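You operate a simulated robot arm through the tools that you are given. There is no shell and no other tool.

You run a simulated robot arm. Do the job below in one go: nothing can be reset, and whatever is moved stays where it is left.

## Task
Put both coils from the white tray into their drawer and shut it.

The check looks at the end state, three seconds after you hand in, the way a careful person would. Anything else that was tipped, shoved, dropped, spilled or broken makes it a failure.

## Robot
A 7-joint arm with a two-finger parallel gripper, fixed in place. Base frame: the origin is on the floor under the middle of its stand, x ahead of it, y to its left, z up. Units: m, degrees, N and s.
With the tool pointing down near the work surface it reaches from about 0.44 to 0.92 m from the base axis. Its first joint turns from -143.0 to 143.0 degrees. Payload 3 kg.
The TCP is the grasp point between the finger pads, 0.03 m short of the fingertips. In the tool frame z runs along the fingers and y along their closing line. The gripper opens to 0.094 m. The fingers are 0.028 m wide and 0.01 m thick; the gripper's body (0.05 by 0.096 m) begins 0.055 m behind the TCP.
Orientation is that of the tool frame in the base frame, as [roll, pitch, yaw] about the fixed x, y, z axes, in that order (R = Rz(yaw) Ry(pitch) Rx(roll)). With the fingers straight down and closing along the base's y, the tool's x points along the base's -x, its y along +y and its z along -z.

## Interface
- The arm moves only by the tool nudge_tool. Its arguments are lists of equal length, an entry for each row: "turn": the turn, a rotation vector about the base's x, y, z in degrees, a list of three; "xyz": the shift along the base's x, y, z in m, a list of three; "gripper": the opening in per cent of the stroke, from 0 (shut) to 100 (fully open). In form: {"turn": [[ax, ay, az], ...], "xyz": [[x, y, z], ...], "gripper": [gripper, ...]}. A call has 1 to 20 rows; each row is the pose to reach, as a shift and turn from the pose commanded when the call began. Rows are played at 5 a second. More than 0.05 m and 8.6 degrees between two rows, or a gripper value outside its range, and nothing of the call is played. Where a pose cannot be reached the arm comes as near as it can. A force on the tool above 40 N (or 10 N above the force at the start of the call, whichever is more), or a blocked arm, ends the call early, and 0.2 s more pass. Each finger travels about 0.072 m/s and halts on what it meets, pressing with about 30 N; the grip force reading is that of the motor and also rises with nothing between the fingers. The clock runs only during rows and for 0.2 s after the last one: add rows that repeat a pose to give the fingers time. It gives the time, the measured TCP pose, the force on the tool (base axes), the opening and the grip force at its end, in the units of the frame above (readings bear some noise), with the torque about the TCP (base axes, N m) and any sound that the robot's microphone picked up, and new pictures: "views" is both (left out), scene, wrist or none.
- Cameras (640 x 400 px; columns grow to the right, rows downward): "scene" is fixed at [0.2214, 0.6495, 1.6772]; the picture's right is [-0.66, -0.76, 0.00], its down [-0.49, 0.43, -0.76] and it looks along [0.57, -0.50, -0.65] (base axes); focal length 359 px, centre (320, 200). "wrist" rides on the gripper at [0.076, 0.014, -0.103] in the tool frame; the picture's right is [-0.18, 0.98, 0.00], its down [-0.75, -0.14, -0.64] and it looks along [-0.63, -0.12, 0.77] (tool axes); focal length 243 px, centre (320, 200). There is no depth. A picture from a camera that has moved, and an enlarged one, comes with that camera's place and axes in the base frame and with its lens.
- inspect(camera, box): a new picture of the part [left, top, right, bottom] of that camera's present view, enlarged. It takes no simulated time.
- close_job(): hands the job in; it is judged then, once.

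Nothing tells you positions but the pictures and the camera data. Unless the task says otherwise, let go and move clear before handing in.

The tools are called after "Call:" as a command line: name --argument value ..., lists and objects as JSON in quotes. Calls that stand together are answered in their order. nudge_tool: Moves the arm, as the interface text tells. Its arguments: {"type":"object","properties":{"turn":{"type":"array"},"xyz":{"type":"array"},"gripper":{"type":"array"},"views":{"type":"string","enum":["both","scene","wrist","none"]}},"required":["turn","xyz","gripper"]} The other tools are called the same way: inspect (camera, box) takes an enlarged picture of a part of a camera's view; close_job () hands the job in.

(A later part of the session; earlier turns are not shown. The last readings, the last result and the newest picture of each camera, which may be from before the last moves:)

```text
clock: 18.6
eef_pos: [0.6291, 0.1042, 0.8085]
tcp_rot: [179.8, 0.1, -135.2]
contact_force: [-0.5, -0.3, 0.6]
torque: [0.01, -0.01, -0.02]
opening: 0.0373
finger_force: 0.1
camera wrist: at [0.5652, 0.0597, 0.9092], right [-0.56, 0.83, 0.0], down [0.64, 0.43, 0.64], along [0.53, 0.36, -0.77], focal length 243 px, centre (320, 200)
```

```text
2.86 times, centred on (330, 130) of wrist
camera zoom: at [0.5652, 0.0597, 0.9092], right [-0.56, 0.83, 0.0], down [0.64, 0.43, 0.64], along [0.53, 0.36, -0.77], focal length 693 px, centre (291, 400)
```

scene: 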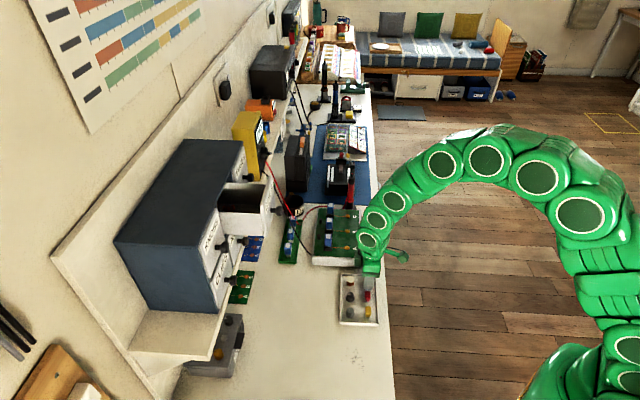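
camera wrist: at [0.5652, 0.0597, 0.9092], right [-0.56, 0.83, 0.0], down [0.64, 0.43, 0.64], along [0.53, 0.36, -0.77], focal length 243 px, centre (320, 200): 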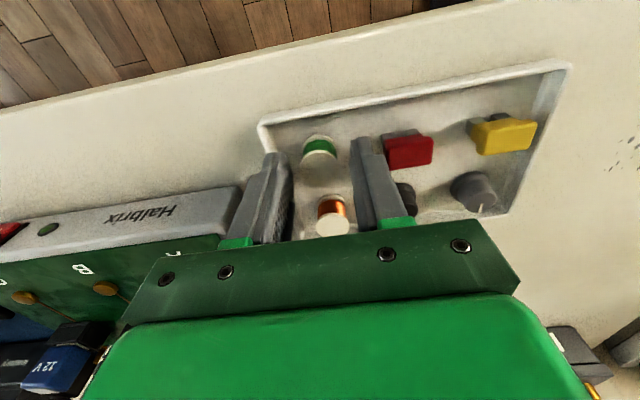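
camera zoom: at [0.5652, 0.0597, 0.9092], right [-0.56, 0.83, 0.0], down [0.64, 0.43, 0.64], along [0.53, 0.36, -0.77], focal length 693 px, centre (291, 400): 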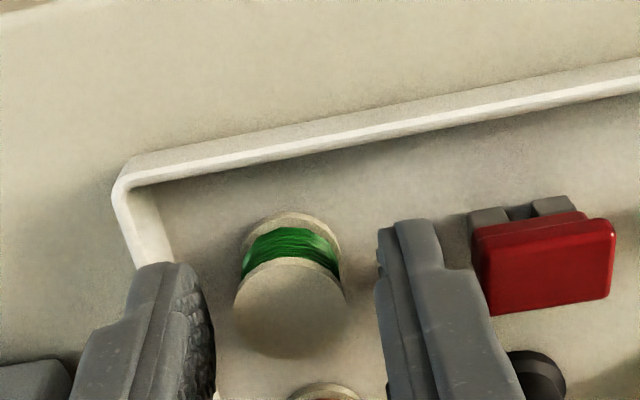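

The coil sits centred between the pads with the tips clear of the rim. I'll close on it.

Call:
nudge_tool --turn '[[0, 0, 0], [0, 0, 0], [0, 0, 0], [0, 0, 0]]' --xyz '[[0, 0, 0], [0, 0, 0], [0, 0, 0], [0, 0, 0]]' --gripper '[30, 20, 5, 5]'

Call:
inspect --camera "wrist" --box '[220, 60, 440, 200]'

```text
clock: 19.6
eef_pos: [0.6295, 0.1039, 0.8077]
tcp_rot: [179.8, 0.0, -135.2]
contact_force: [0.1, -0.4, 1.5]
torque: [-0.01, -0.01, 0.0]
opening: 0.0201
finger_force: 30.1
camera wrist: at [0.5652, 0.0597, 0.9094], right [-0.56, 0.83, 0.0], down [0.64, 0.43, 0.64], along [0.53, 0.36, -0.77], focal length 243 px, centre (320, 200)
```

scene: 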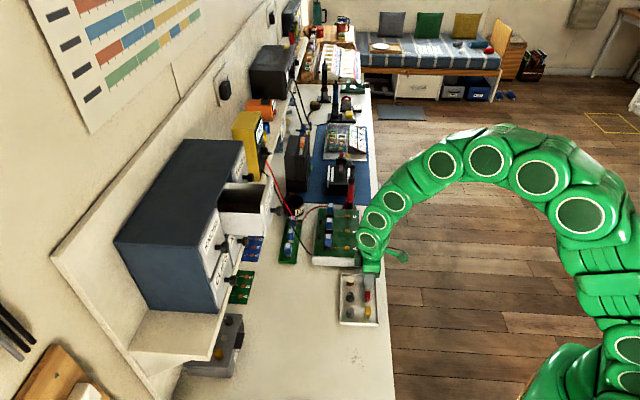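
wrist: 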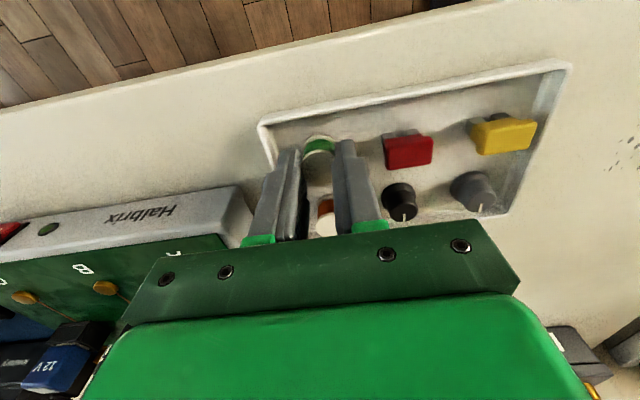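

```text
2.86 times, centred on (330, 130) of wrist
camera zoom: at [0.5652, 0.0597, 0.9094], right [-0.56, 0.83, 0.0], down [0.64, 0.43, 0.64], along [0.53, 0.36, -0.77], focal length 693 px, centre (291, 400)
```

zoom: 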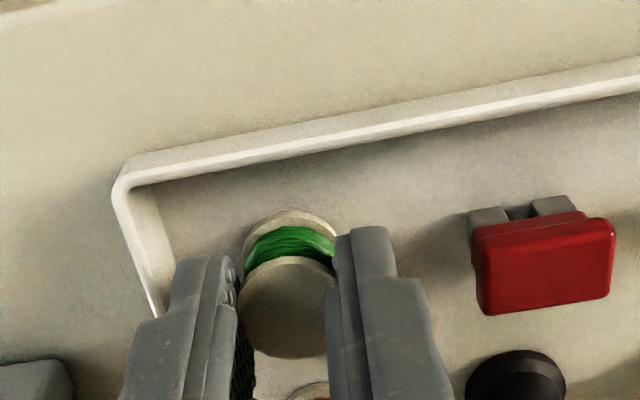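

The grip has closed at 20 mm with 30 N, so the coil is held. I'll lift straight up and check it stays in the pads.

Call:
nudge_tool --turn '[[0, 0, 0], [0, 0, 0], [0, 0, 0], [0, 0, 0], [0, 0, 0]]' --xyz '[[0, 0, 0.008], [0, 0, 0.02], [0, 0, 0.04], [0, 0, 0.07], [0, 0, 0.07]]' --gripper '[5, 5, 5, 5, 5]'

Call:
inspect --camera "wrist" --box '[220, 60, 440, 200]'

Call:
inspect --camera "scene" --box '[320, 225, 410, 305]'

```text
clock: 20.8
eef_pos: [0.6295, 0.1033, 0.8764]
tcp_rot: [179.8, -0.1, -135.2]
contact_force: [0.1, -0.3, 0.8]
torque: [0.01, -0.01, -0.03]
opening: 0.0202
finger_force: 29.7
camera wrist: at [0.5654, 0.0597, 0.9787], right [-0.56, 0.83, 0.0], down [0.64, 0.43, 0.64], along [0.53, 0.36, -0.77], focal length 243 px, centre (320, 200)
```

scene: 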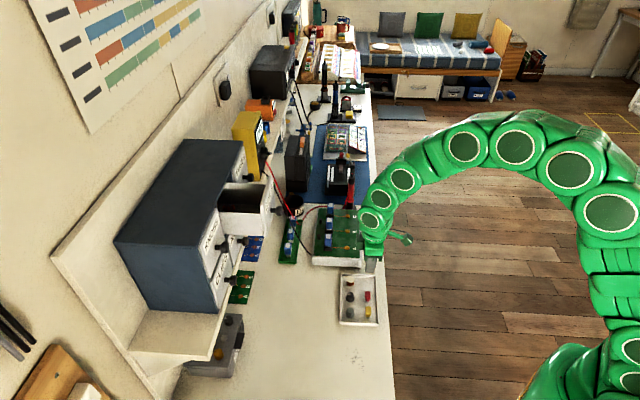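
wrist: 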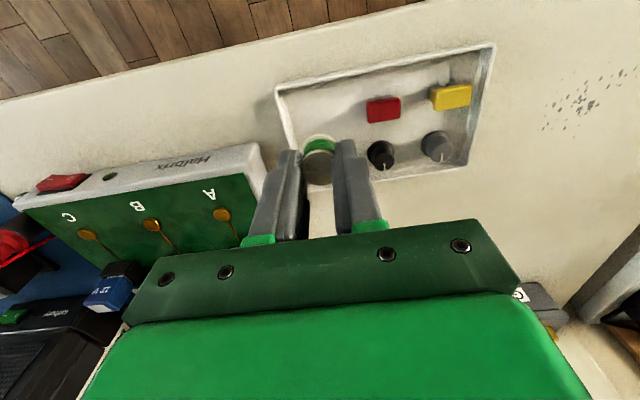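

```text
2.86 times, centred on (330, 130) of wrist
camera zoom: at [0.5654, 0.0597, 0.9787], right [-0.56, 0.83, 0.0], down [0.64, 0.43, 0.64], along [0.53, 0.36, -0.77], focal length 693 px, centre (291, 400)
```

zoom: 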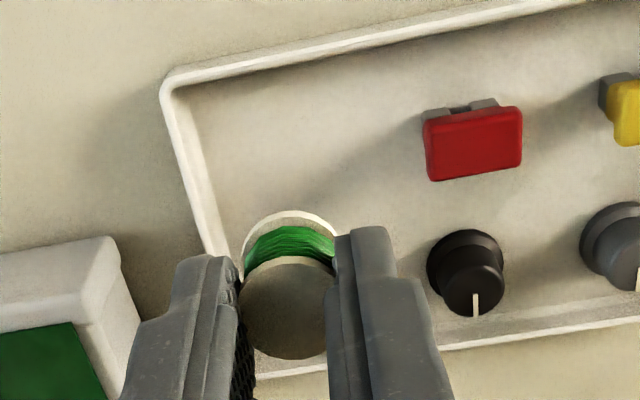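

```text
5.00 times, centred on (365, 265) of scene
camera zoom: at [0.2214, 0.6495, 1.6772], right [-0.66, -0.76, 0.0], down [-0.49, 0.43, -0.76], along [0.57, -0.5, -0.65], focal length 1795 px, centre (95, -125)
```

zoom: 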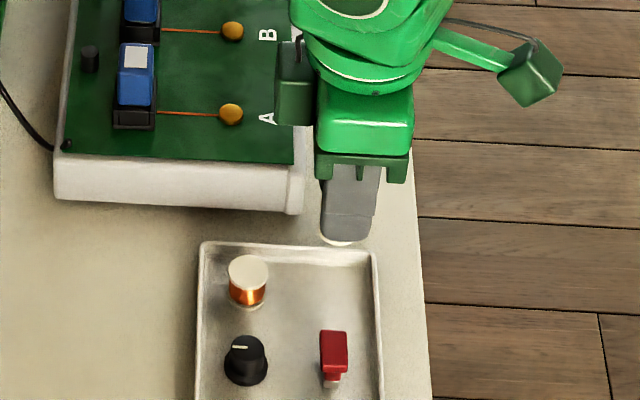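

The green coil is held firmly and the tray was not disturbed. I'll lift well above the cabinet height, then move to a viewpoint in front of the open drawer.

Call:
nudge_tool --turn '[[0, 0, 0], [0, 0, 0], [0, 0, 0], [0, 0, 0], [0, 0, 0], [0, 0, 0], [0, 0, 0], [0, 0, 0], [0, 0, 0], [0, 0, 0], [0, 0, 0], [0, 0, 0], [0, 0, 0], [0, 0, 0], [0, 0, 0], [0, 0, 0], [0, 0, 0], [0, 0, 0]]' --xyz '[[0, 0, 0.02], [0, 0, 0.06], [0, 0, 0.1], [0, 0, 0.14], [0, 0, 0.18], [0, 0, 0.22], [0, 0, 0.26], [0, 0, 0.3], [0, 0, 0.34], [0, 0, 0.38], [0, 0, 0.42], [0.007, 0.034, 0.44], [0.014, 0.068, 0.453], [0.022, 0.108, 0.453], [0.03, 0.148, 0.453], [0.038, 0.188, 0.453], [0.046, 0.22, 0.453], [0.0495, 0.2364, 0.453]]' --gripper '[5, 5, 5, 5, 5, 5, 5, 5, 5, 5, 5, 5, 5, 5, 5, 5, 5, 5]'

Call:
inspect --camera "wrist" --box '[200, 50, 440, 230]'

Call:
inspect --camera "scene" --box '[180, 100, 340, 250]'

```text
clock: 24.6
eef_pos: [0.6398, 0.3098, 1.2416]
tcp_rot: [179.8, -0.1, -135.3]
contact_force: [0.0, -0.1, 0.3]
torque: [-0.01, -0.01, -0.04]
opening: 0.0202
finger_force: 30.4
out of reach, approached as far as the arm can: row 12, 13, 14, 15, 16, 17, 18
camera wrist: at [0.5756, 0.267, 1.3438], right [-0.56, 0.83, 0.0], down [0.64, 0.43, 0.64], along [0.53, 0.36, -0.77], focal length 243 px, centre (320, 200)
```

scene: 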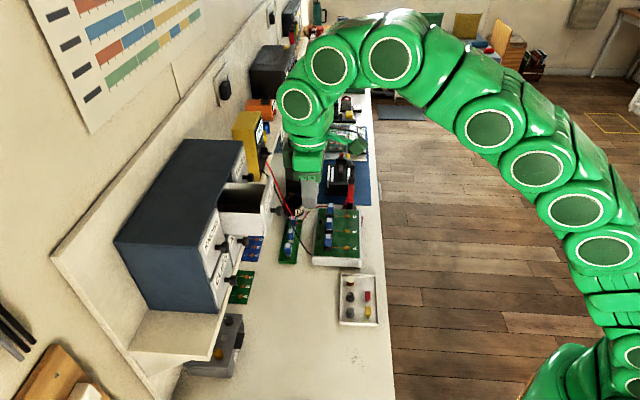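
wrist: 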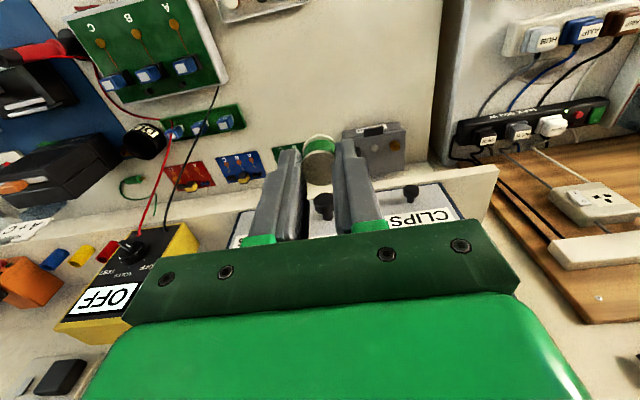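

```text
2.22 times, centred on (320, 140) of wrist
camera zoom: at [0.5756, 0.267, 1.3438], right [-0.56, 0.83, 0.0], down [0.64, 0.43, 0.64], along [0.53, 0.36, -0.77], focal length 539 px, centre (320, 333)
```

zoom: 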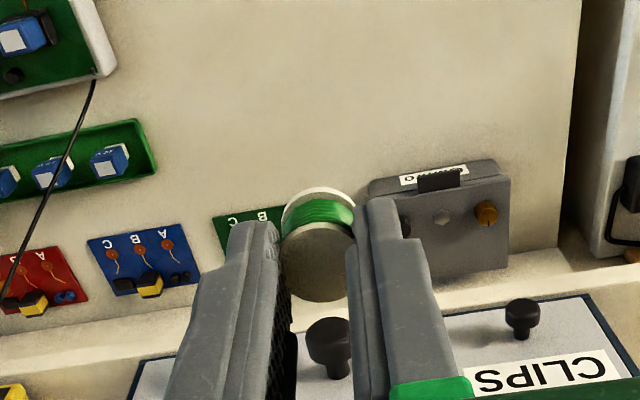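

```text
2.67 times, centred on (260, 175) of scene
camera zoom: at [0.2214, 0.6495, 1.6772], right [-0.66, -0.76, 0.0], down [-0.49, 0.43, -0.76], along [0.57, -0.5, -0.65], focal length 957 px, centre (480, 267)
```

zoom: 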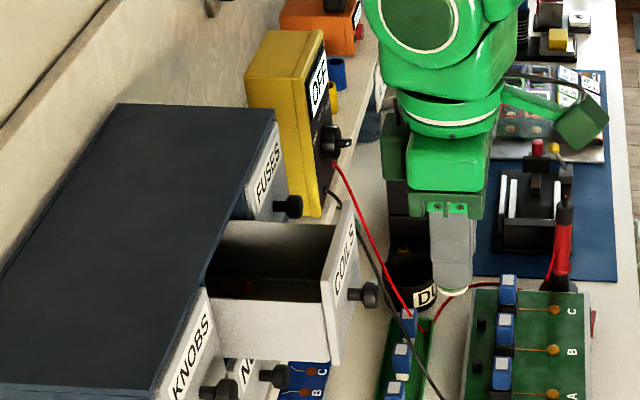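

With the tool pointing down the arm can't reach this height near the drawer, so I need to enter the drawer with a tilted tool. I'll tilt 40° toward the cabinet and see where the arm settles.

Call:
nudge_tool --turn '[[5.64, -5.68, 0], [11.28, -11.35, 0], [16.92, -17.03, 0], [22.55, -22.7, 0], [28.19, -28.38, 0], [28.19, -28.38, 0]]' --xyz '[[0, 0, 0], [0, 0, 0], [0, 0, 0], [0, 0, 0], [0, 0, 0], [0, 0, 0]]' --gripper '[5, 5, 5, 5, 5, 5]'

Call:
inspect --camera "wrist" --box '[200, 50, 440, 230]'

Call:
inspect --camera "scene" --box '[180, 100, 340, 250]'

```text
clock: 26.0
eef_pos: [0.6386, 0.3095, 1.2419]
tcp_rot: [179.8, 40.0, -135.2]
contact_force: [-1.6, 0.4, -0.7]
torque: [-0.02, 0.02, 0.05]
opening: 0.0199
finger_force: 30.1
camera wrist: at [0.5409, 0.2317, 1.2715], right [-0.59, 0.8, 0.12], down [0.22, 0.01, 0.98], along [0.77, 0.61, -0.18], focal length 243 px, centre (320, 200)
```

scene: 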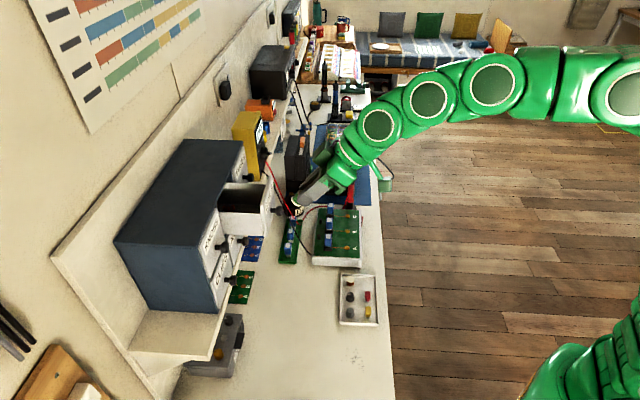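
wrist: 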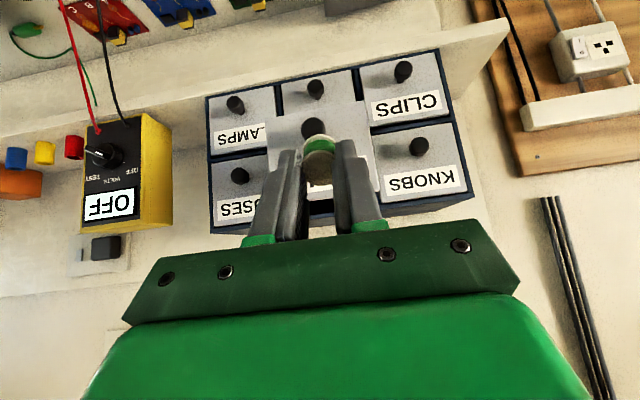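

```text
2.22 times, centred on (320, 140) of wrist
camera zoom: at [0.5409, 0.2317, 1.2715], right [-0.59, 0.8, 0.12], down [0.22, 0.01, 0.98], along [0.77, 0.61, -0.18], focal length 539 px, centre (320, 333)
```

zoom: 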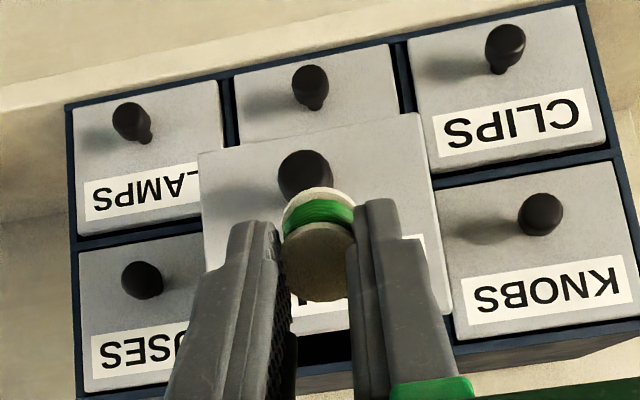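

```text
2.67 times, centred on (260, 175) of scene
camera zoom: at [0.2214, 0.6495, 1.6772], right [-0.66, -0.76, 0.0], down [-0.49, 0.43, -0.76], along [0.57, -0.5, -0.65], focal length 957 px, centre (480, 267)
```

zoom: 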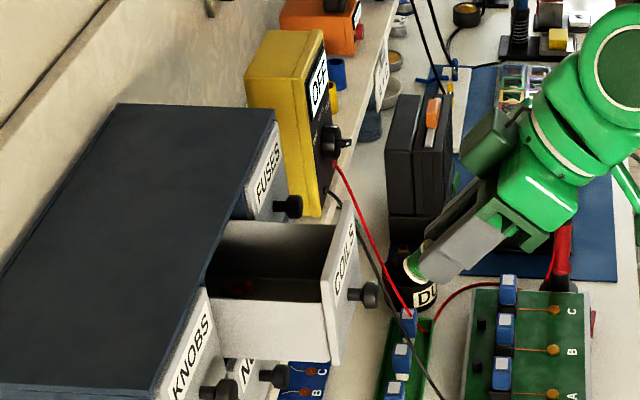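

The arm holds position at 40° tilt, so I can enter the drawer from above and in front. I'll rise above the drawer front and move over the open part, leaving the descent for afterwards.

Call:
nudge_tool --turn '[[0, 0, 0], [0, 0, 0], [0, 0, 0], [0, 0, 0], [0, 0, 0], [0, 0, 0]]' --xyz '[[0.0071, 0.0071, 0.02], [0.0141, 0.0141, 0.041], [0.035, 0.036, 0.041], [0.056, 0.058, 0.041], [0.0841, 0.0884, 0.041], [0.0841, 0.0884, 0.041]]' --gripper '[5, 5, 5, 5, 5, 5]'

Call:
inspect --camera "wrist" --box '[200, 50, 440, 230]'

Call:
inspect --camera "scene" --box '[190, 140, 310, 230]'

```text
clock: 27.4
eef_pos: [0.7234, 0.3993, 1.284]
tcp_rot: [179.7, 40.0, -135.2]
contact_force: [0.3, 0.0, -0.5]
torque: [0.01, -0.03, -0.01]
opening: 0.0199
finger_force: 29.9
camera wrist: at [0.6252, 0.3193, 1.313], right [-0.59, 0.8, 0.12], down [0.22, 0.01, 0.98], along [0.77, 0.61, -0.18], focal length 243 px, centre (320, 200)
```

scene: 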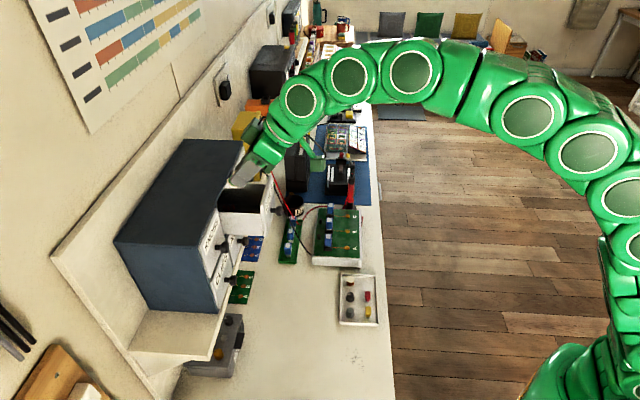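
wrist: 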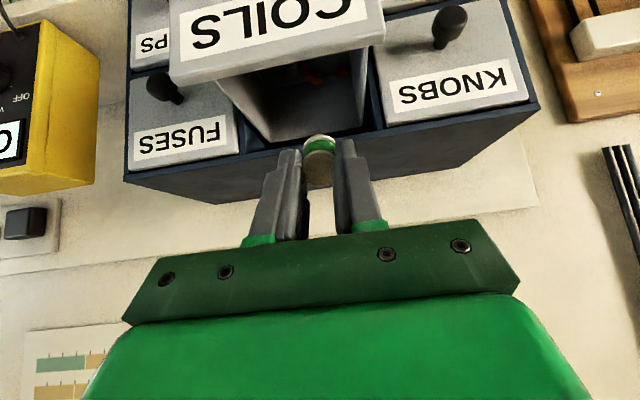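

```text
2.22 times, centred on (320, 140) of wrist
camera zoom: at [0.6252, 0.3193, 1.313], right [-0.59, 0.8, 0.12], down [0.22, 0.01, 0.98], along [0.77, 0.61, -0.18], focal length 539 px, centre (320, 333)
```

zoom: 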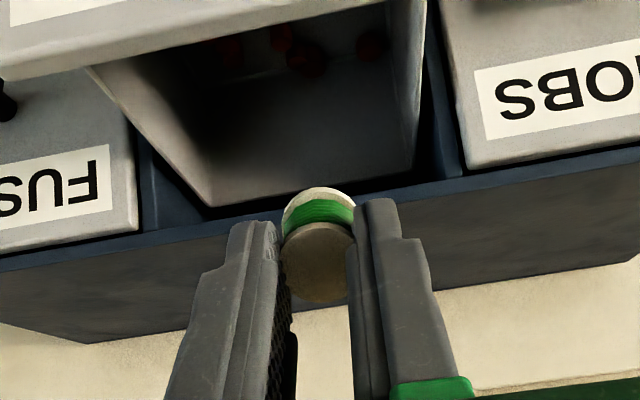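

```text
4.44 times, centred on (250, 185) of scene
camera zoom: at [0.2214, 0.6495, 1.6772], right [-0.66, -0.76, 0.0], down [-0.49, 0.43, -0.76], along [0.57, -0.5, -0.65], focal length 1595 px, centre (631, 267)
```

zoom: 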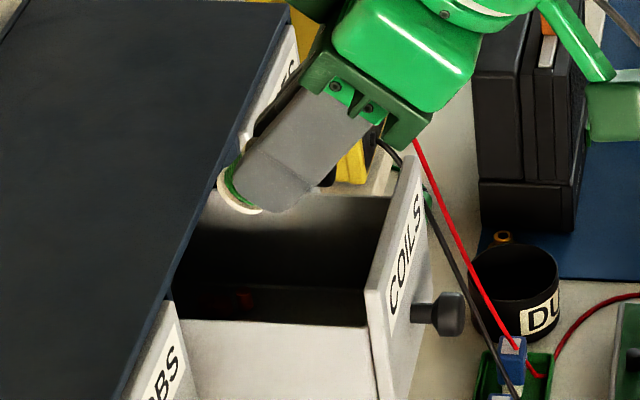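

The drawer interior is visible from this pose and there are some small red things on its floor. I'll zoom in to see what and where they are.

Call:
inspect --camera "wrist" --box '[225, 30, 375, 150]'

Call:
inspect --camera "scene" --box '[215, 170, 275, 215]'

```text
3.33 times, centred on (300, 90) of wrist
camera zoom: at [0.6252, 0.3193, 1.313], right [-0.59, 0.8, 0.12], down [0.22, 0.01, 0.98], along [0.77, 0.61, -0.18], focal length 809 px, centre (387, 567)
```

zoom: 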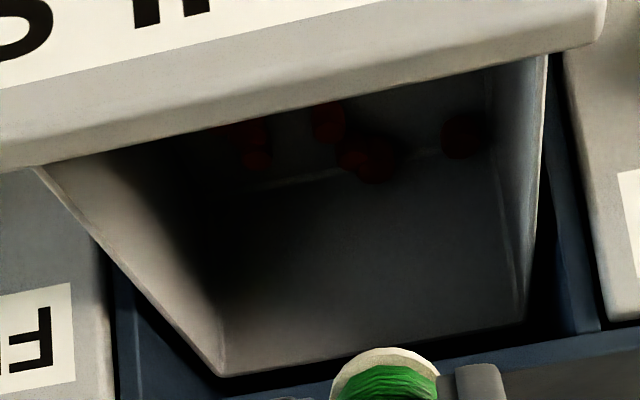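

```text
8.89 times, centred on (245, 192) of scene
camera zoom: at [0.2214, 0.6495, 1.6772], right [-0.66, -0.76, 0.0], down [-0.49, 0.43, -0.76], along [0.57, -0.5, -0.65], focal length 3190 px, centre (987, 267)
```

zoom: 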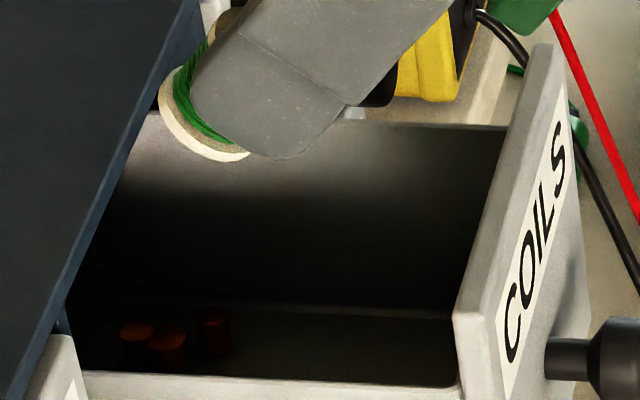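

The red items are small cylinders near the back of the drawer and belong there, and the front area is free. I'll lower the coil into the front half while reducing the tilt to 30°.

Call:
nudge_tool --turn '[[0, 0, 0], [-2.11, 2.13, 0], [-4.93, 4.97, 0], [-7.05, 7.1, 0], [-7.05, 7.1, 0]]' --xyz '[[0.0025, 0.0018, -0.022], [0.0042, 0.003, -0.044], [0.0064, 0.005, -0.064], [0.0085, 0.0071, -0.082], [0.0085, 0.0071, -0.082]]' --gripper '[5, 5, 5, 5, 5]'

Call:
inspect --camera "wrist" --box '[225, 30, 415, 200]'

Call:
inspect --camera "scene" --box '[205, 150, 295, 220]'

```text
clock: 28.6
eef_pos: [0.732, 0.4032, 1.2027]
tcp_rot: [179.7, 29.8, -135.2]
contact_force: [-0.8, 0.5, -0.5]
torque: [0.02, -0.01, 0.02]
opening: 0.0201
finger_force: 29.8
camera wrist: at [0.6381, 0.3314, 1.2514], right [-0.58, 0.81, 0.1], down [0.34, 0.13, 0.93], along [0.74, 0.57, -0.35], focal length 243 px, centre (320, 200)
```

scene: 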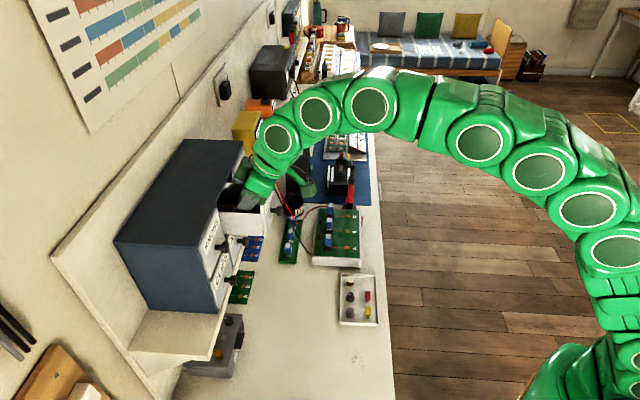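
wrist: 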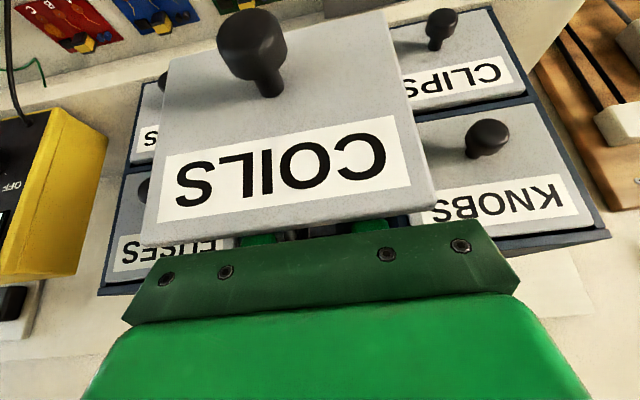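

```text
2.35 times, centred on (320, 115) of wrist
camera zoom: at [0.6381, 0.3314, 1.2514], right [-0.58, 0.81, 0.1], down [0.34, 0.13, 0.93], along [0.74, 0.57, -0.35], focal length 571 px, centre (320, 400)
```

zoom: 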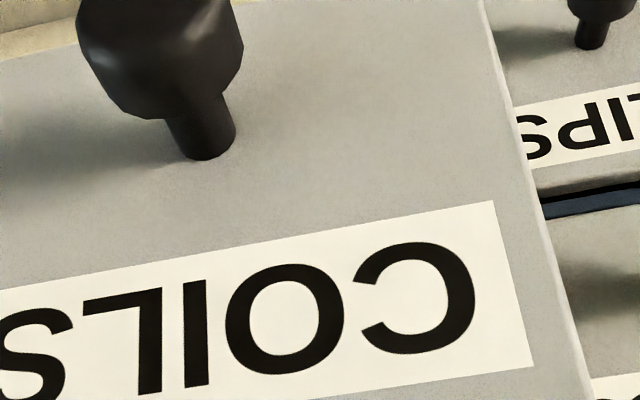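

```text
5.71 times, centred on (250, 185) of scene
camera zoom: at [0.2214, 0.6495, 1.6772], right [-0.66, -0.76, 0.0], down [-0.49, 0.43, -0.76], along [0.57, -0.5, -0.65], focal length 2051 px, centre (720, 286)
```

zoom: 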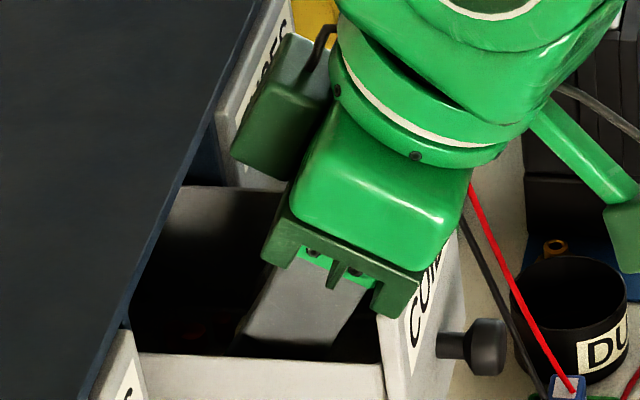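

The fingers are inside the drawer with no contact force. I'll open slightly to release the coil and let it settle.

Call:
nudge_tool --turn '[[0, 0, 0], [0, 0, 0], [0, 0, 0], [0, 0, 0]]' --xyz '[[0, 0, 0], [0, 0, 0], [0, 0, 0], [0, 0, 0]]' --gripper '[24, 34, 34, 34]'

Call:
inspect --camera "scene" --box '[205, 150, 295, 220]'

```text
clock: 29.6
eef_pos: [0.7315, 0.4046, 1.2033]
tcp_rot: [179.9, 30.0, -135.2]
contact_force: [-0.6, -0.6, -0.2]
torque: [-0.02, -0.03, -0.02]
opening: 0.0319
finger_force: 0.1
camera wrist: at [0.6382, 0.3314, 1.2516], right [-0.58, 0.81, 0.1], down [0.34, 0.13, 0.93], along [0.74, 0.57, -0.35], focal length 243 px, centre (320, 200)
```

scene: 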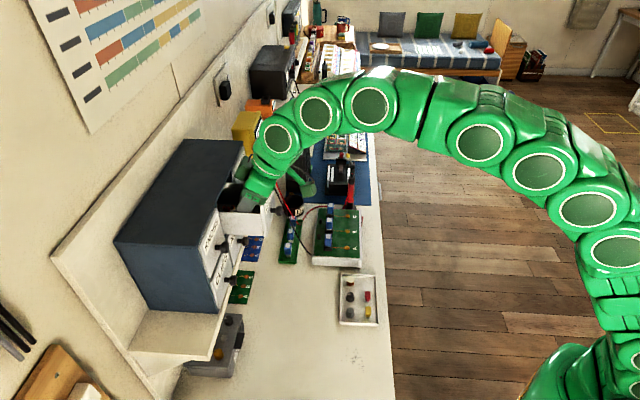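
wrist: 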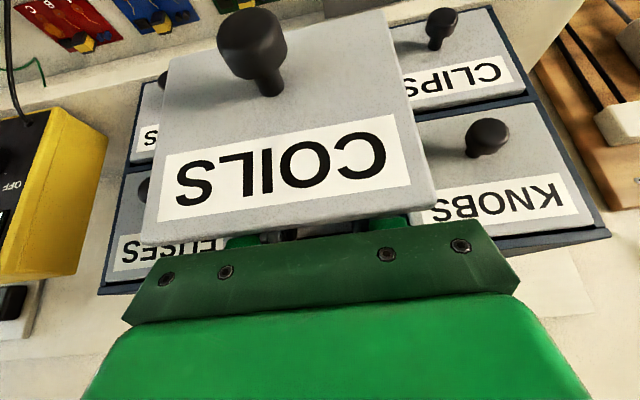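

```text
5.71 times, centred on (250, 185) of scene
camera zoom: at [0.2214, 0.6495, 1.6772], right [-0.66, -0.76, 0.0], down [-0.49, 0.43, -0.76], along [0.57, -0.5, -0.65], focal length 2051 px, centre (720, 286)
```

zoom: 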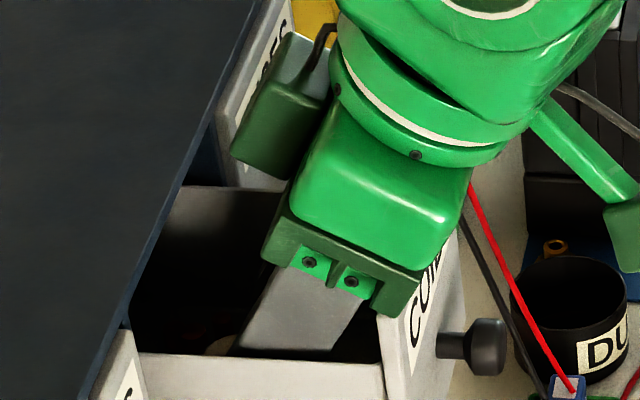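

The coil dropped onto the drawer floor. I'll retrace the entry path upward and look inside.

Call:
nudge_tool --turn '[[2.11, -2.13, 0], [4.93, -4.97, 0], [7.05, -7.1, 0], [7.05, -7.1, 0], [7.05, -7.1, 0]]' --xyz '[[-0.0021, -0.0021, 0.018], [-0.0042, -0.0042, 0.038], [-0.0057, -0.0057, 0.06], [-0.0078, -0.0078, 0.082], [-0.0078, -0.0078, 0.082]]' --gripper '[34, 34, 34, 34, 34]'

Call:
inspect --camera "wrist" --box '[225, 30, 375, 150]'

Call:
inspect --camera "scene" --box '[215, 170, 275, 215]'

```text
clock: 30.8
eef_pos: [0.7236, 0.3963, 1.2851]
tcp_rot: [179.7, 40.0, -135.2]
contact_force: [-0.3, 0.0, 0.2]
torque: [-0.03, 0.0, 0.02]
opening: 0.032
finger_force: 0.1
camera wrist: at [0.6257, 0.3183, 1.3135], right [-0.59, 0.8, 0.12], down [0.22, 0.01, 0.98], along [0.77, 0.61, -0.18], focal length 243 px, centre (320, 200)
```

scene: 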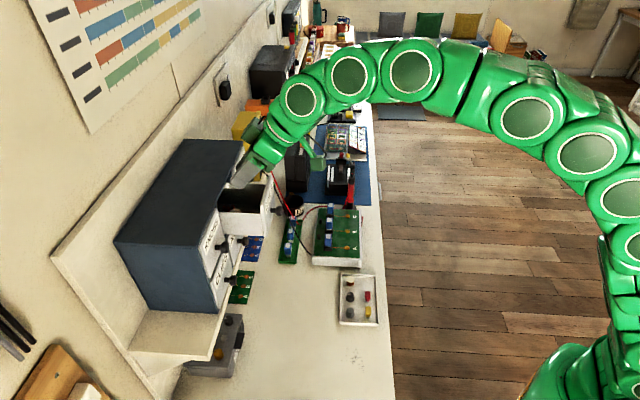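
wrist: 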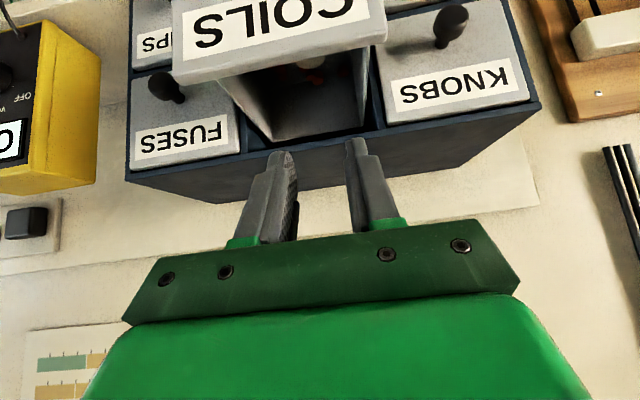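

```text
3.33 times, centred on (300, 90) of wrist
camera zoom: at [0.6257, 0.3183, 1.3135], right [-0.59, 0.8, 0.12], down [0.22, 0.01, 0.98], along [0.77, 0.61, -0.18], focal length 809 px, centre (387, 567)
```

zoom: 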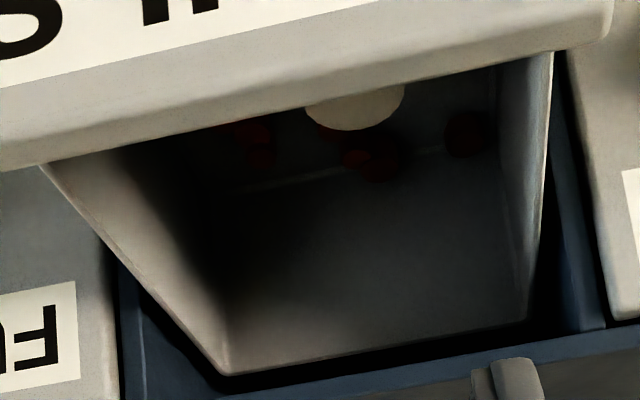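

```text
8.89 times, centred on (245, 192) of scene
camera zoom: at [0.2214, 0.6495, 1.6772], right [-0.66, -0.76, 0.0], down [-0.49, 0.43, -0.76], along [0.57, -0.5, -0.65], focal length 3190 px, centre (987, 267)
```

zoom: 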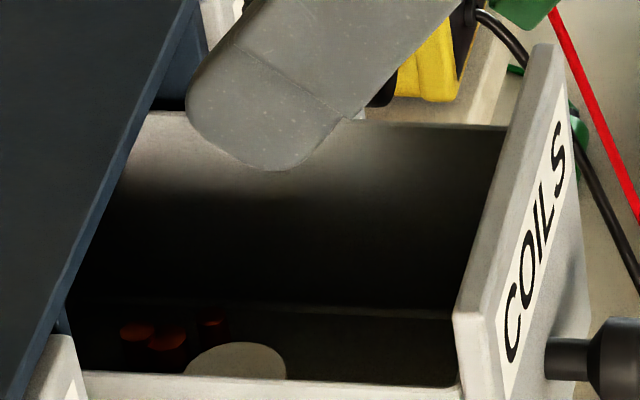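

The green coil stands upright in the drawer at about n = 0.83. I'll back out, return the tool to vertical and go over the copper coil.

Call:
nudge_tool --turn '[[0, 0, 0], [0, 0, 0], [-4.7, 4.73, 0], [-9.39, 9.46, 0], [-14.09, 14.19, 0], [-18.79, 18.92, 0], [-23.49, 23.65, 0], [-28.18, 28.38, 0], [-28.18, 28.38, 0], [-28.18, 28.38, 0], [-28.18, 28.38, 0], [-28.18, 28.38, 0], [-28.18, 28.38, 0], [-28.18, 28.38, 0], [-28.18, 28.38, 0], [-28.18, 28.38, 0]]' --xyz '[[-0.033, -0.033, 0], [-0.0667, -0.0667, 0], [-0.072, -0.105, -0.012], [-0.074, -0.14, -0.024], [-0.076, -0.175, -0.036], [-0.078, -0.21, -0.048], [-0.08, -0.245, -0.06], [-0.0836, -0.2837, -0.085], [-0.0836, -0.2837, -0.13], [-0.0836, -0.2837, -0.175], [-0.0836, -0.2837, -0.22], [-0.0836, -0.2837, -0.265], [-0.0836, -0.2837, -0.31], [-0.0836, -0.2837, -0.355], [-0.0836, -0.2837, -0.39], [-0.0836, -0.2837, -0.39]]' --gripper '[34, 34, 34, 34, 34, 36, 38, 40, 40, 40, 40, 40, 40, 40, 40, 40]'

Call:
inspect --camera "wrist" --box '[220, 60, 440, 200]'

Call:
inspect --camera "scene" --box '[330, 265, 390, 305]'

```text
clock: 34.2
eef_pos: [0.6411, 0.1128, 0.8922]
tcp_rot: [179.8, 0.0, -135.1]
contact_force: [0.5, 0.3, -0.1]
torque: [0.0, 0.01, 0.0]
opening: 0.0377
finger_force: 0.0
camera wrist: at [0.5759, 0.069, 0.9947], right [-0.56, 0.83, 0.0], down [0.64, 0.43, 0.64], along [0.53, 0.36, -0.77], focal length 243 px, centre (320, 200)
```

scene: 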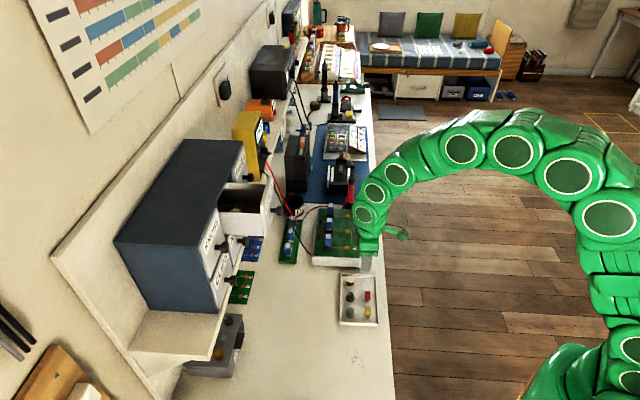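
wrist: 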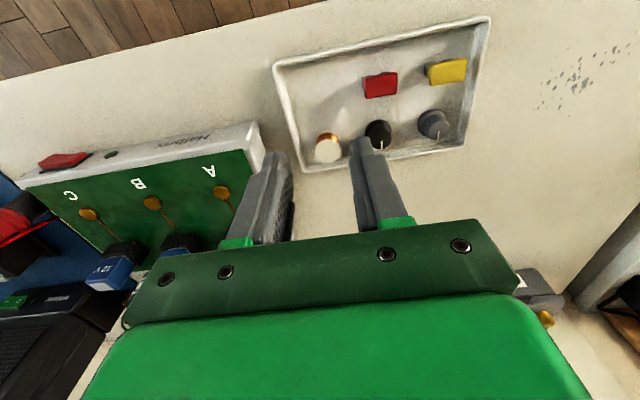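

```text
2.86 times, centred on (330, 130) of wrist
camera zoom: at [0.5759, 0.069, 0.9947], right [-0.56, 0.83, 0.0], down [0.64, 0.43, 0.64], along [0.53, 0.36, -0.77], focal length 693 px, centre (291, 400)
```

zoom: 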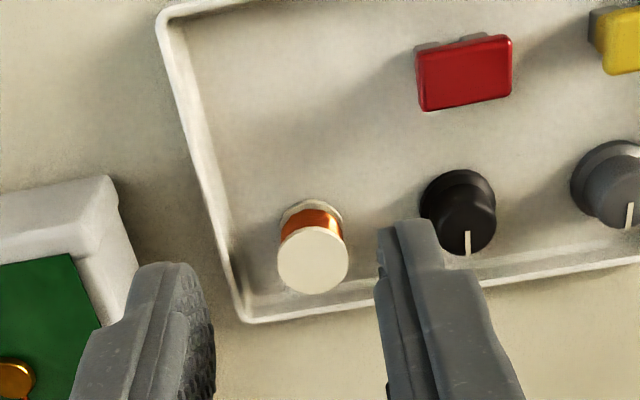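

```text
10.00 times, centred on (360, 285) of scene
camera zoom: at [0.2214, 0.6495, 1.6772], right [-0.66, -0.76, 0.0], down [-0.49, 0.43, -0.76], along [0.57, -0.5, -0.65], focal length 3589 px, centre (-80, -650)
```

zoom: 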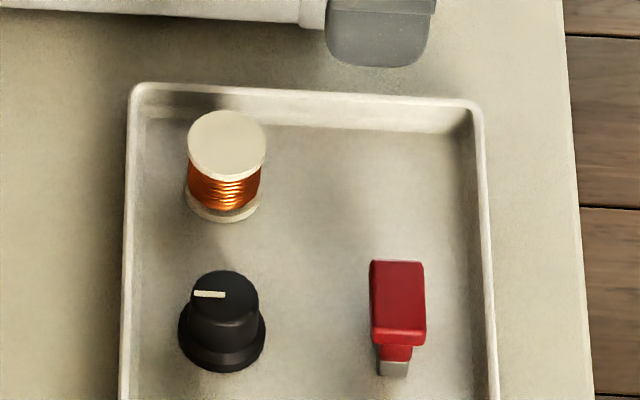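

The copper coil is at about (0.6647, 0.1383) and has not moved. I'll centre over it and come down partway to verify.

Call:
nudge_tool --turn '[[0, 0, 0], [0, 0, 0], [0, 0, 0], [0, 0, 0]]' --xyz '[[0.012, 0.0125, -0.015], [0.0243, 0.0251, -0.03], [0.0243, 0.0251, -0.056], [0.0243, 0.0251, -0.056]]' --gripper '[40, 40, 40, 40]'

Call:
inspect --camera "wrist" --box '[220, 60, 440, 200]'

Call:
inspect --camera "scene" --box '[330, 255, 390, 305]'

```text
clock: 35.2
eef_pos: [0.6648, 0.1379, 0.8377]
tcp_rot: [179.7, 0.0, -135.2]
contact_force: [0.1, -0.1, -0.4]
torque: [0.04, -0.01, -0.02]
opening: 0.0376
finger_force: 0.0
camera wrist: at [0.6, 0.0948, 0.9392], right [-0.56, 0.83, 0.0], down [0.64, 0.43, 0.64], along [0.53, 0.36, -0.77], focal length 243 px, centre (320, 200)
```

scene: 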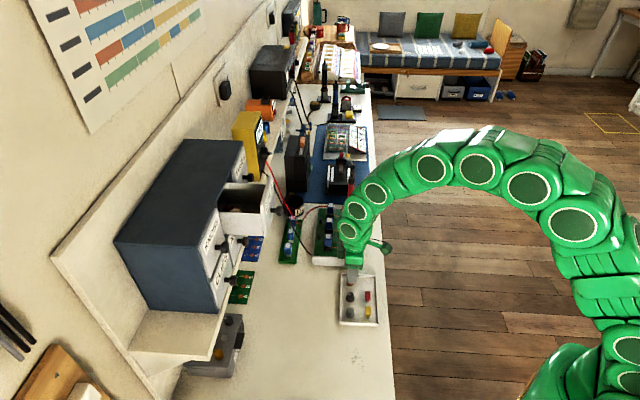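
wrist: 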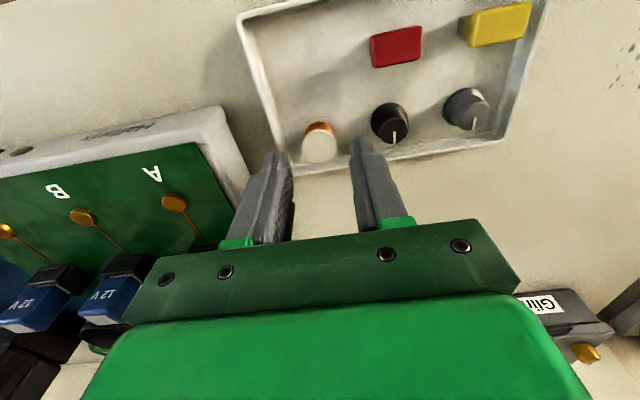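

```text
2.86 times, centred on (330, 130) of wrist
camera zoom: at [0.6, 0.0948, 0.9392], right [-0.56, 0.83, 0.0], down [0.64, 0.43, 0.64], along [0.53, 0.36, -0.77], focal length 693 px, centre (291, 400)
```

zoom: 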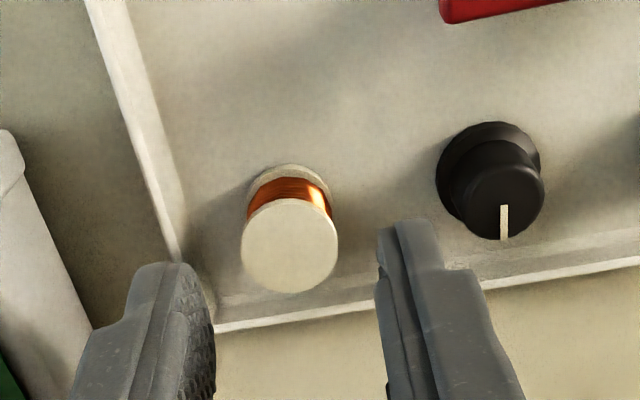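

```text
8.00 times, centred on (360, 280) of scene
camera zoom: at [0.2214, 0.6495, 1.6772], right [-0.66, -0.76, 0.0], down [-0.49, 0.43, -0.76], along [0.57, -0.5, -0.65], focal length 2871 px, centre (0, -440)
```

zoom: 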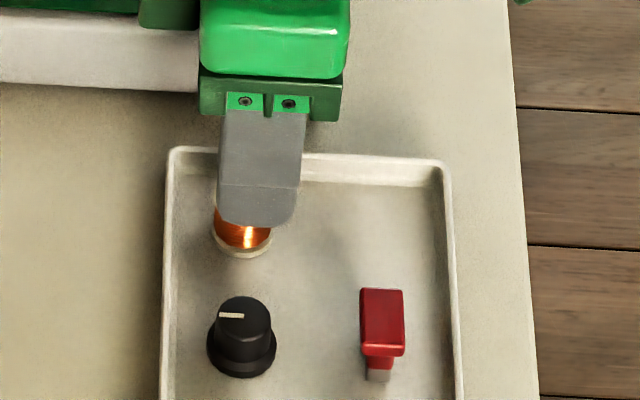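

The alignment matches the first pick. I'll descend the last 3 cm and close on the copper coil.

Call:
nudge_tool --turn '[[0, 0, 0], [0, 0, 0], [0, 0, 0], [0, 0, 0], [0, 0, 0], [0, 0, 0], [0, 0, 0], [0, 0, 0]]' --xyz '[[0, 0, -0.012], [0, 0, -0.022], [0, 0, -0.03], [0, 0, -0.03], [0, 0, -0.03], [0, 0, -0.03], [0, 0, -0.03], [0, 0, -0.03]]' --gripper '[40, 40, 40, 40, 30, 20, 5, 5]'

Call:
inspect --camera "wrist" --box '[220, 60, 440, 200]'

Call:
inspect --camera "scene" --box '[310, 235, 400, 305]'

```text
clock: 37.0
eef_pos: [0.6652, 0.1395, 0.8073]
tcp_rot: [179.8, 0.0, -135.2]
contact_force: [-0.1, 0.7, 0.4]
torque: [0.01, 0.0, 0.03]
opening: 0.0202
finger_force: 30.4
camera wrist: at [0.6005, 0.0943, 0.9096], right [-0.56, 0.83, 0.0], down [0.64, 0.43, 0.64], along [0.53, 0.36, -0.77], focal length 243 px, centre (320, 200)
```

scene: 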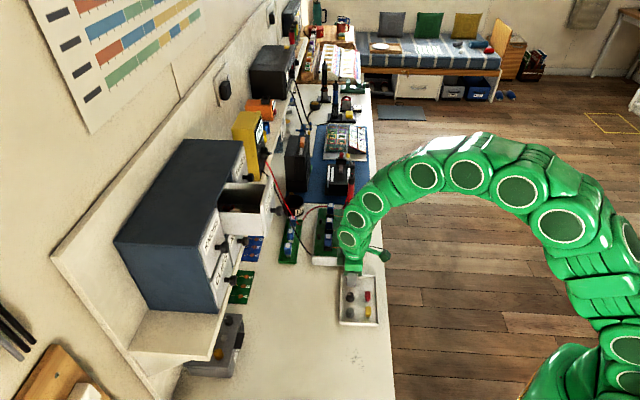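
wrist: 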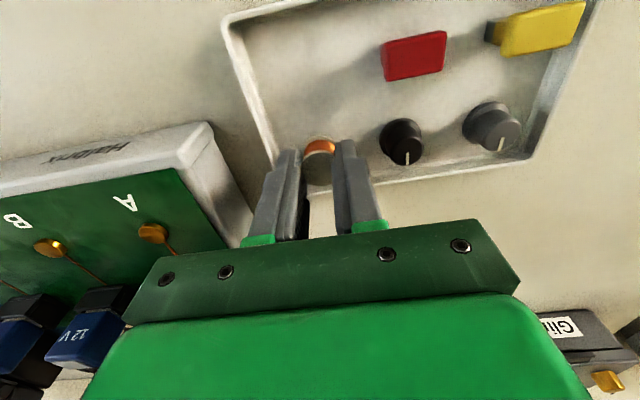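

```text
2.86 times, centred on (330, 130) of wrist
camera zoom: at [0.6005, 0.0943, 0.9096], right [-0.56, 0.83, 0.0], down [0.64, 0.43, 0.64], along [0.53, 0.36, -0.77], focal length 693 px, centre (291, 400)
```

zoom: 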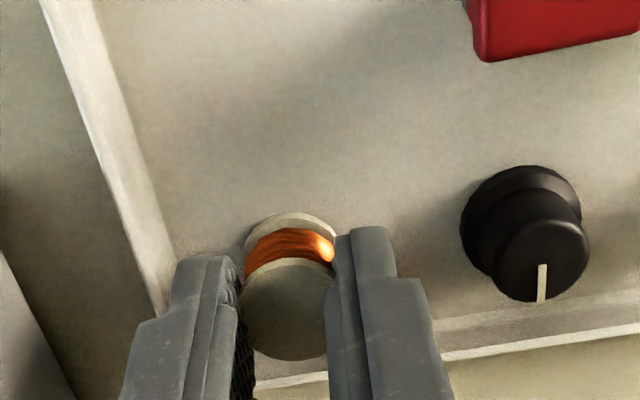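

```text
5.71 times, centred on (355, 270) of scene
camera zoom: at [0.2214, 0.6495, 1.6772], right [-0.66, -0.76, 0.0], down [-0.49, 0.43, -0.76], along [0.57, -0.5, -0.65], focal length 2051 px, centre (120, -200)
```

zoom: 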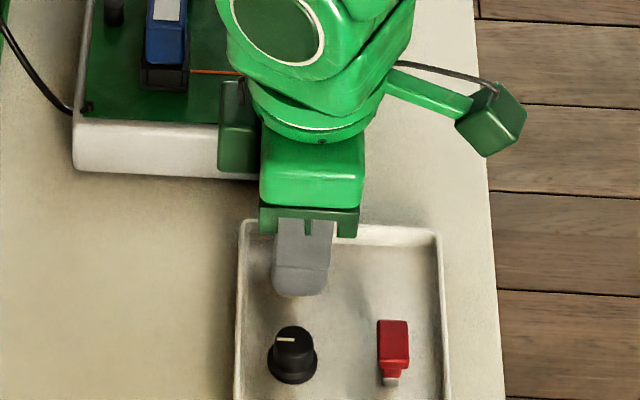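

The copper coil is gripped at 20 mm with 30 N. I'll lift straight up and then swing to the staging pose in front of the drawer with the 40° tilt.

Call:
nudge_tool --turn '[[0, 0, 0], [0, 0, 0], [0, 0, 0], [0, 0, 0], [0, 0, 0], [0, 0, 0], [0, 0, 0], [0, 0, 0], [0, 0, 0], [0, 0, 0], [4.7, -4.73, 0], [9.39, -9.46, 0], [14.09, -14.19, 0], [18.79, -18.92, 0], [23.49, -23.65, 0], [28.18, -28.38, 0], [28.18, -28.38, 0]]' --xyz '[[0, 0, 0.01], [0, 0, 0.03], [0, 0, 0.07], [0, 0, 0.115], [0, 0, 0.16], [0, 0, 0.205], [0, 0, 0.25], [0, 0, 0.295], [0, 0, 0.34], [0, 0, 0.375], [-0.0043, 0.0285, 0.385], [-0.0086, 0.057, 0.395], [-0.0129, 0.0855, 0.405], [-0.0172, 0.114, 0.415], [-0.0215, 0.1425, 0.425], [-0.0257, 0.1709, 0.435], [-0.0257, 0.1709, 0.435]]' --gripper '[5, 5, 5, 5, 5, 5, 5, 5, 5, 5, 5, 5, 5, 5, 5, 5, 5]'

Call:
inspect --camera "wrist" --box '[200, 50, 440, 230]'

Call:
inspect --camera "scene" --box '[310, 255, 400, 335]'

```text
clock: 40.6
eef_pos: [0.6399, 0.3107, 1.2431]
tcp_rot: [179.7, 40.1, -135.3]
contact_force: [1.0, 0.0, -0.4]
torque: [0.0, -0.01, 0.0]
opening: 0.0201
finger_force: 29.7
camera wrist: at [0.5406, 0.232, 1.2711], right [-0.59, 0.8, 0.12], down [0.22, 0.01, 0.98], along [0.77, 0.61, -0.18], focal length 243 px, centre (320, 200)
```

scene: 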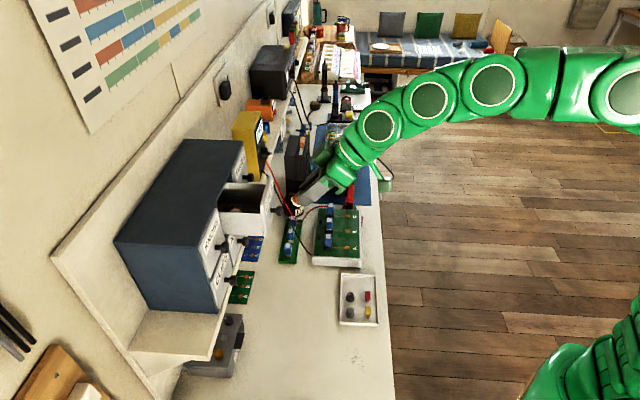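
wrist: 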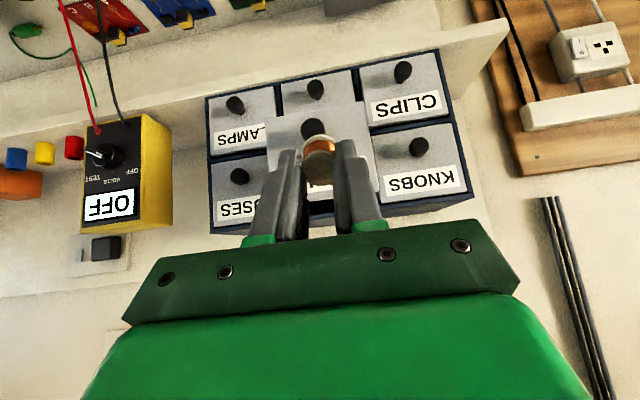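

```text
2.22 times, centred on (320, 140) of wrist
camera zoom: at [0.5406, 0.232, 1.2711], right [-0.59, 0.8, 0.12], down [0.22, 0.01, 0.98], along [0.77, 0.61, -0.18], focal length 539 px, centre (320, 333)
```

zoom: 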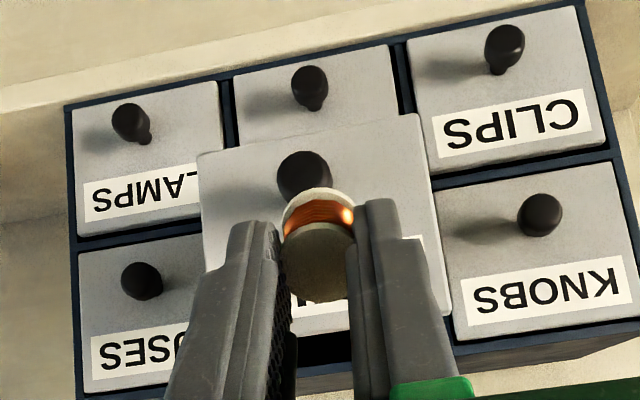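

```text
5.00 times, centred on (355, 295) of scene
camera zoom: at [0.2214, 0.6495, 1.6772], right [-0.66, -0.76, 0.0], down [-0.49, 0.43, -0.76], along [0.57, -0.5, -0.65], focal length 1795 px, centre (145, -275)
```

zoom: 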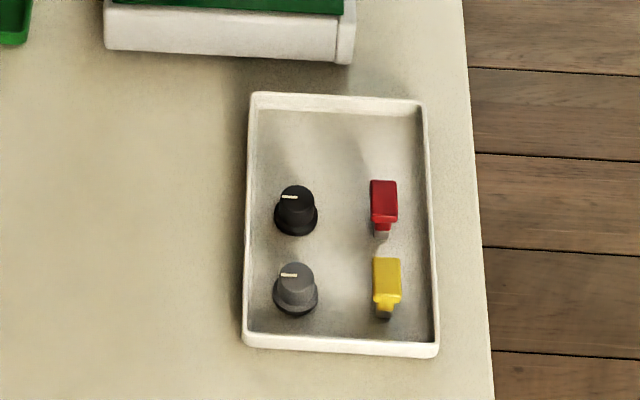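

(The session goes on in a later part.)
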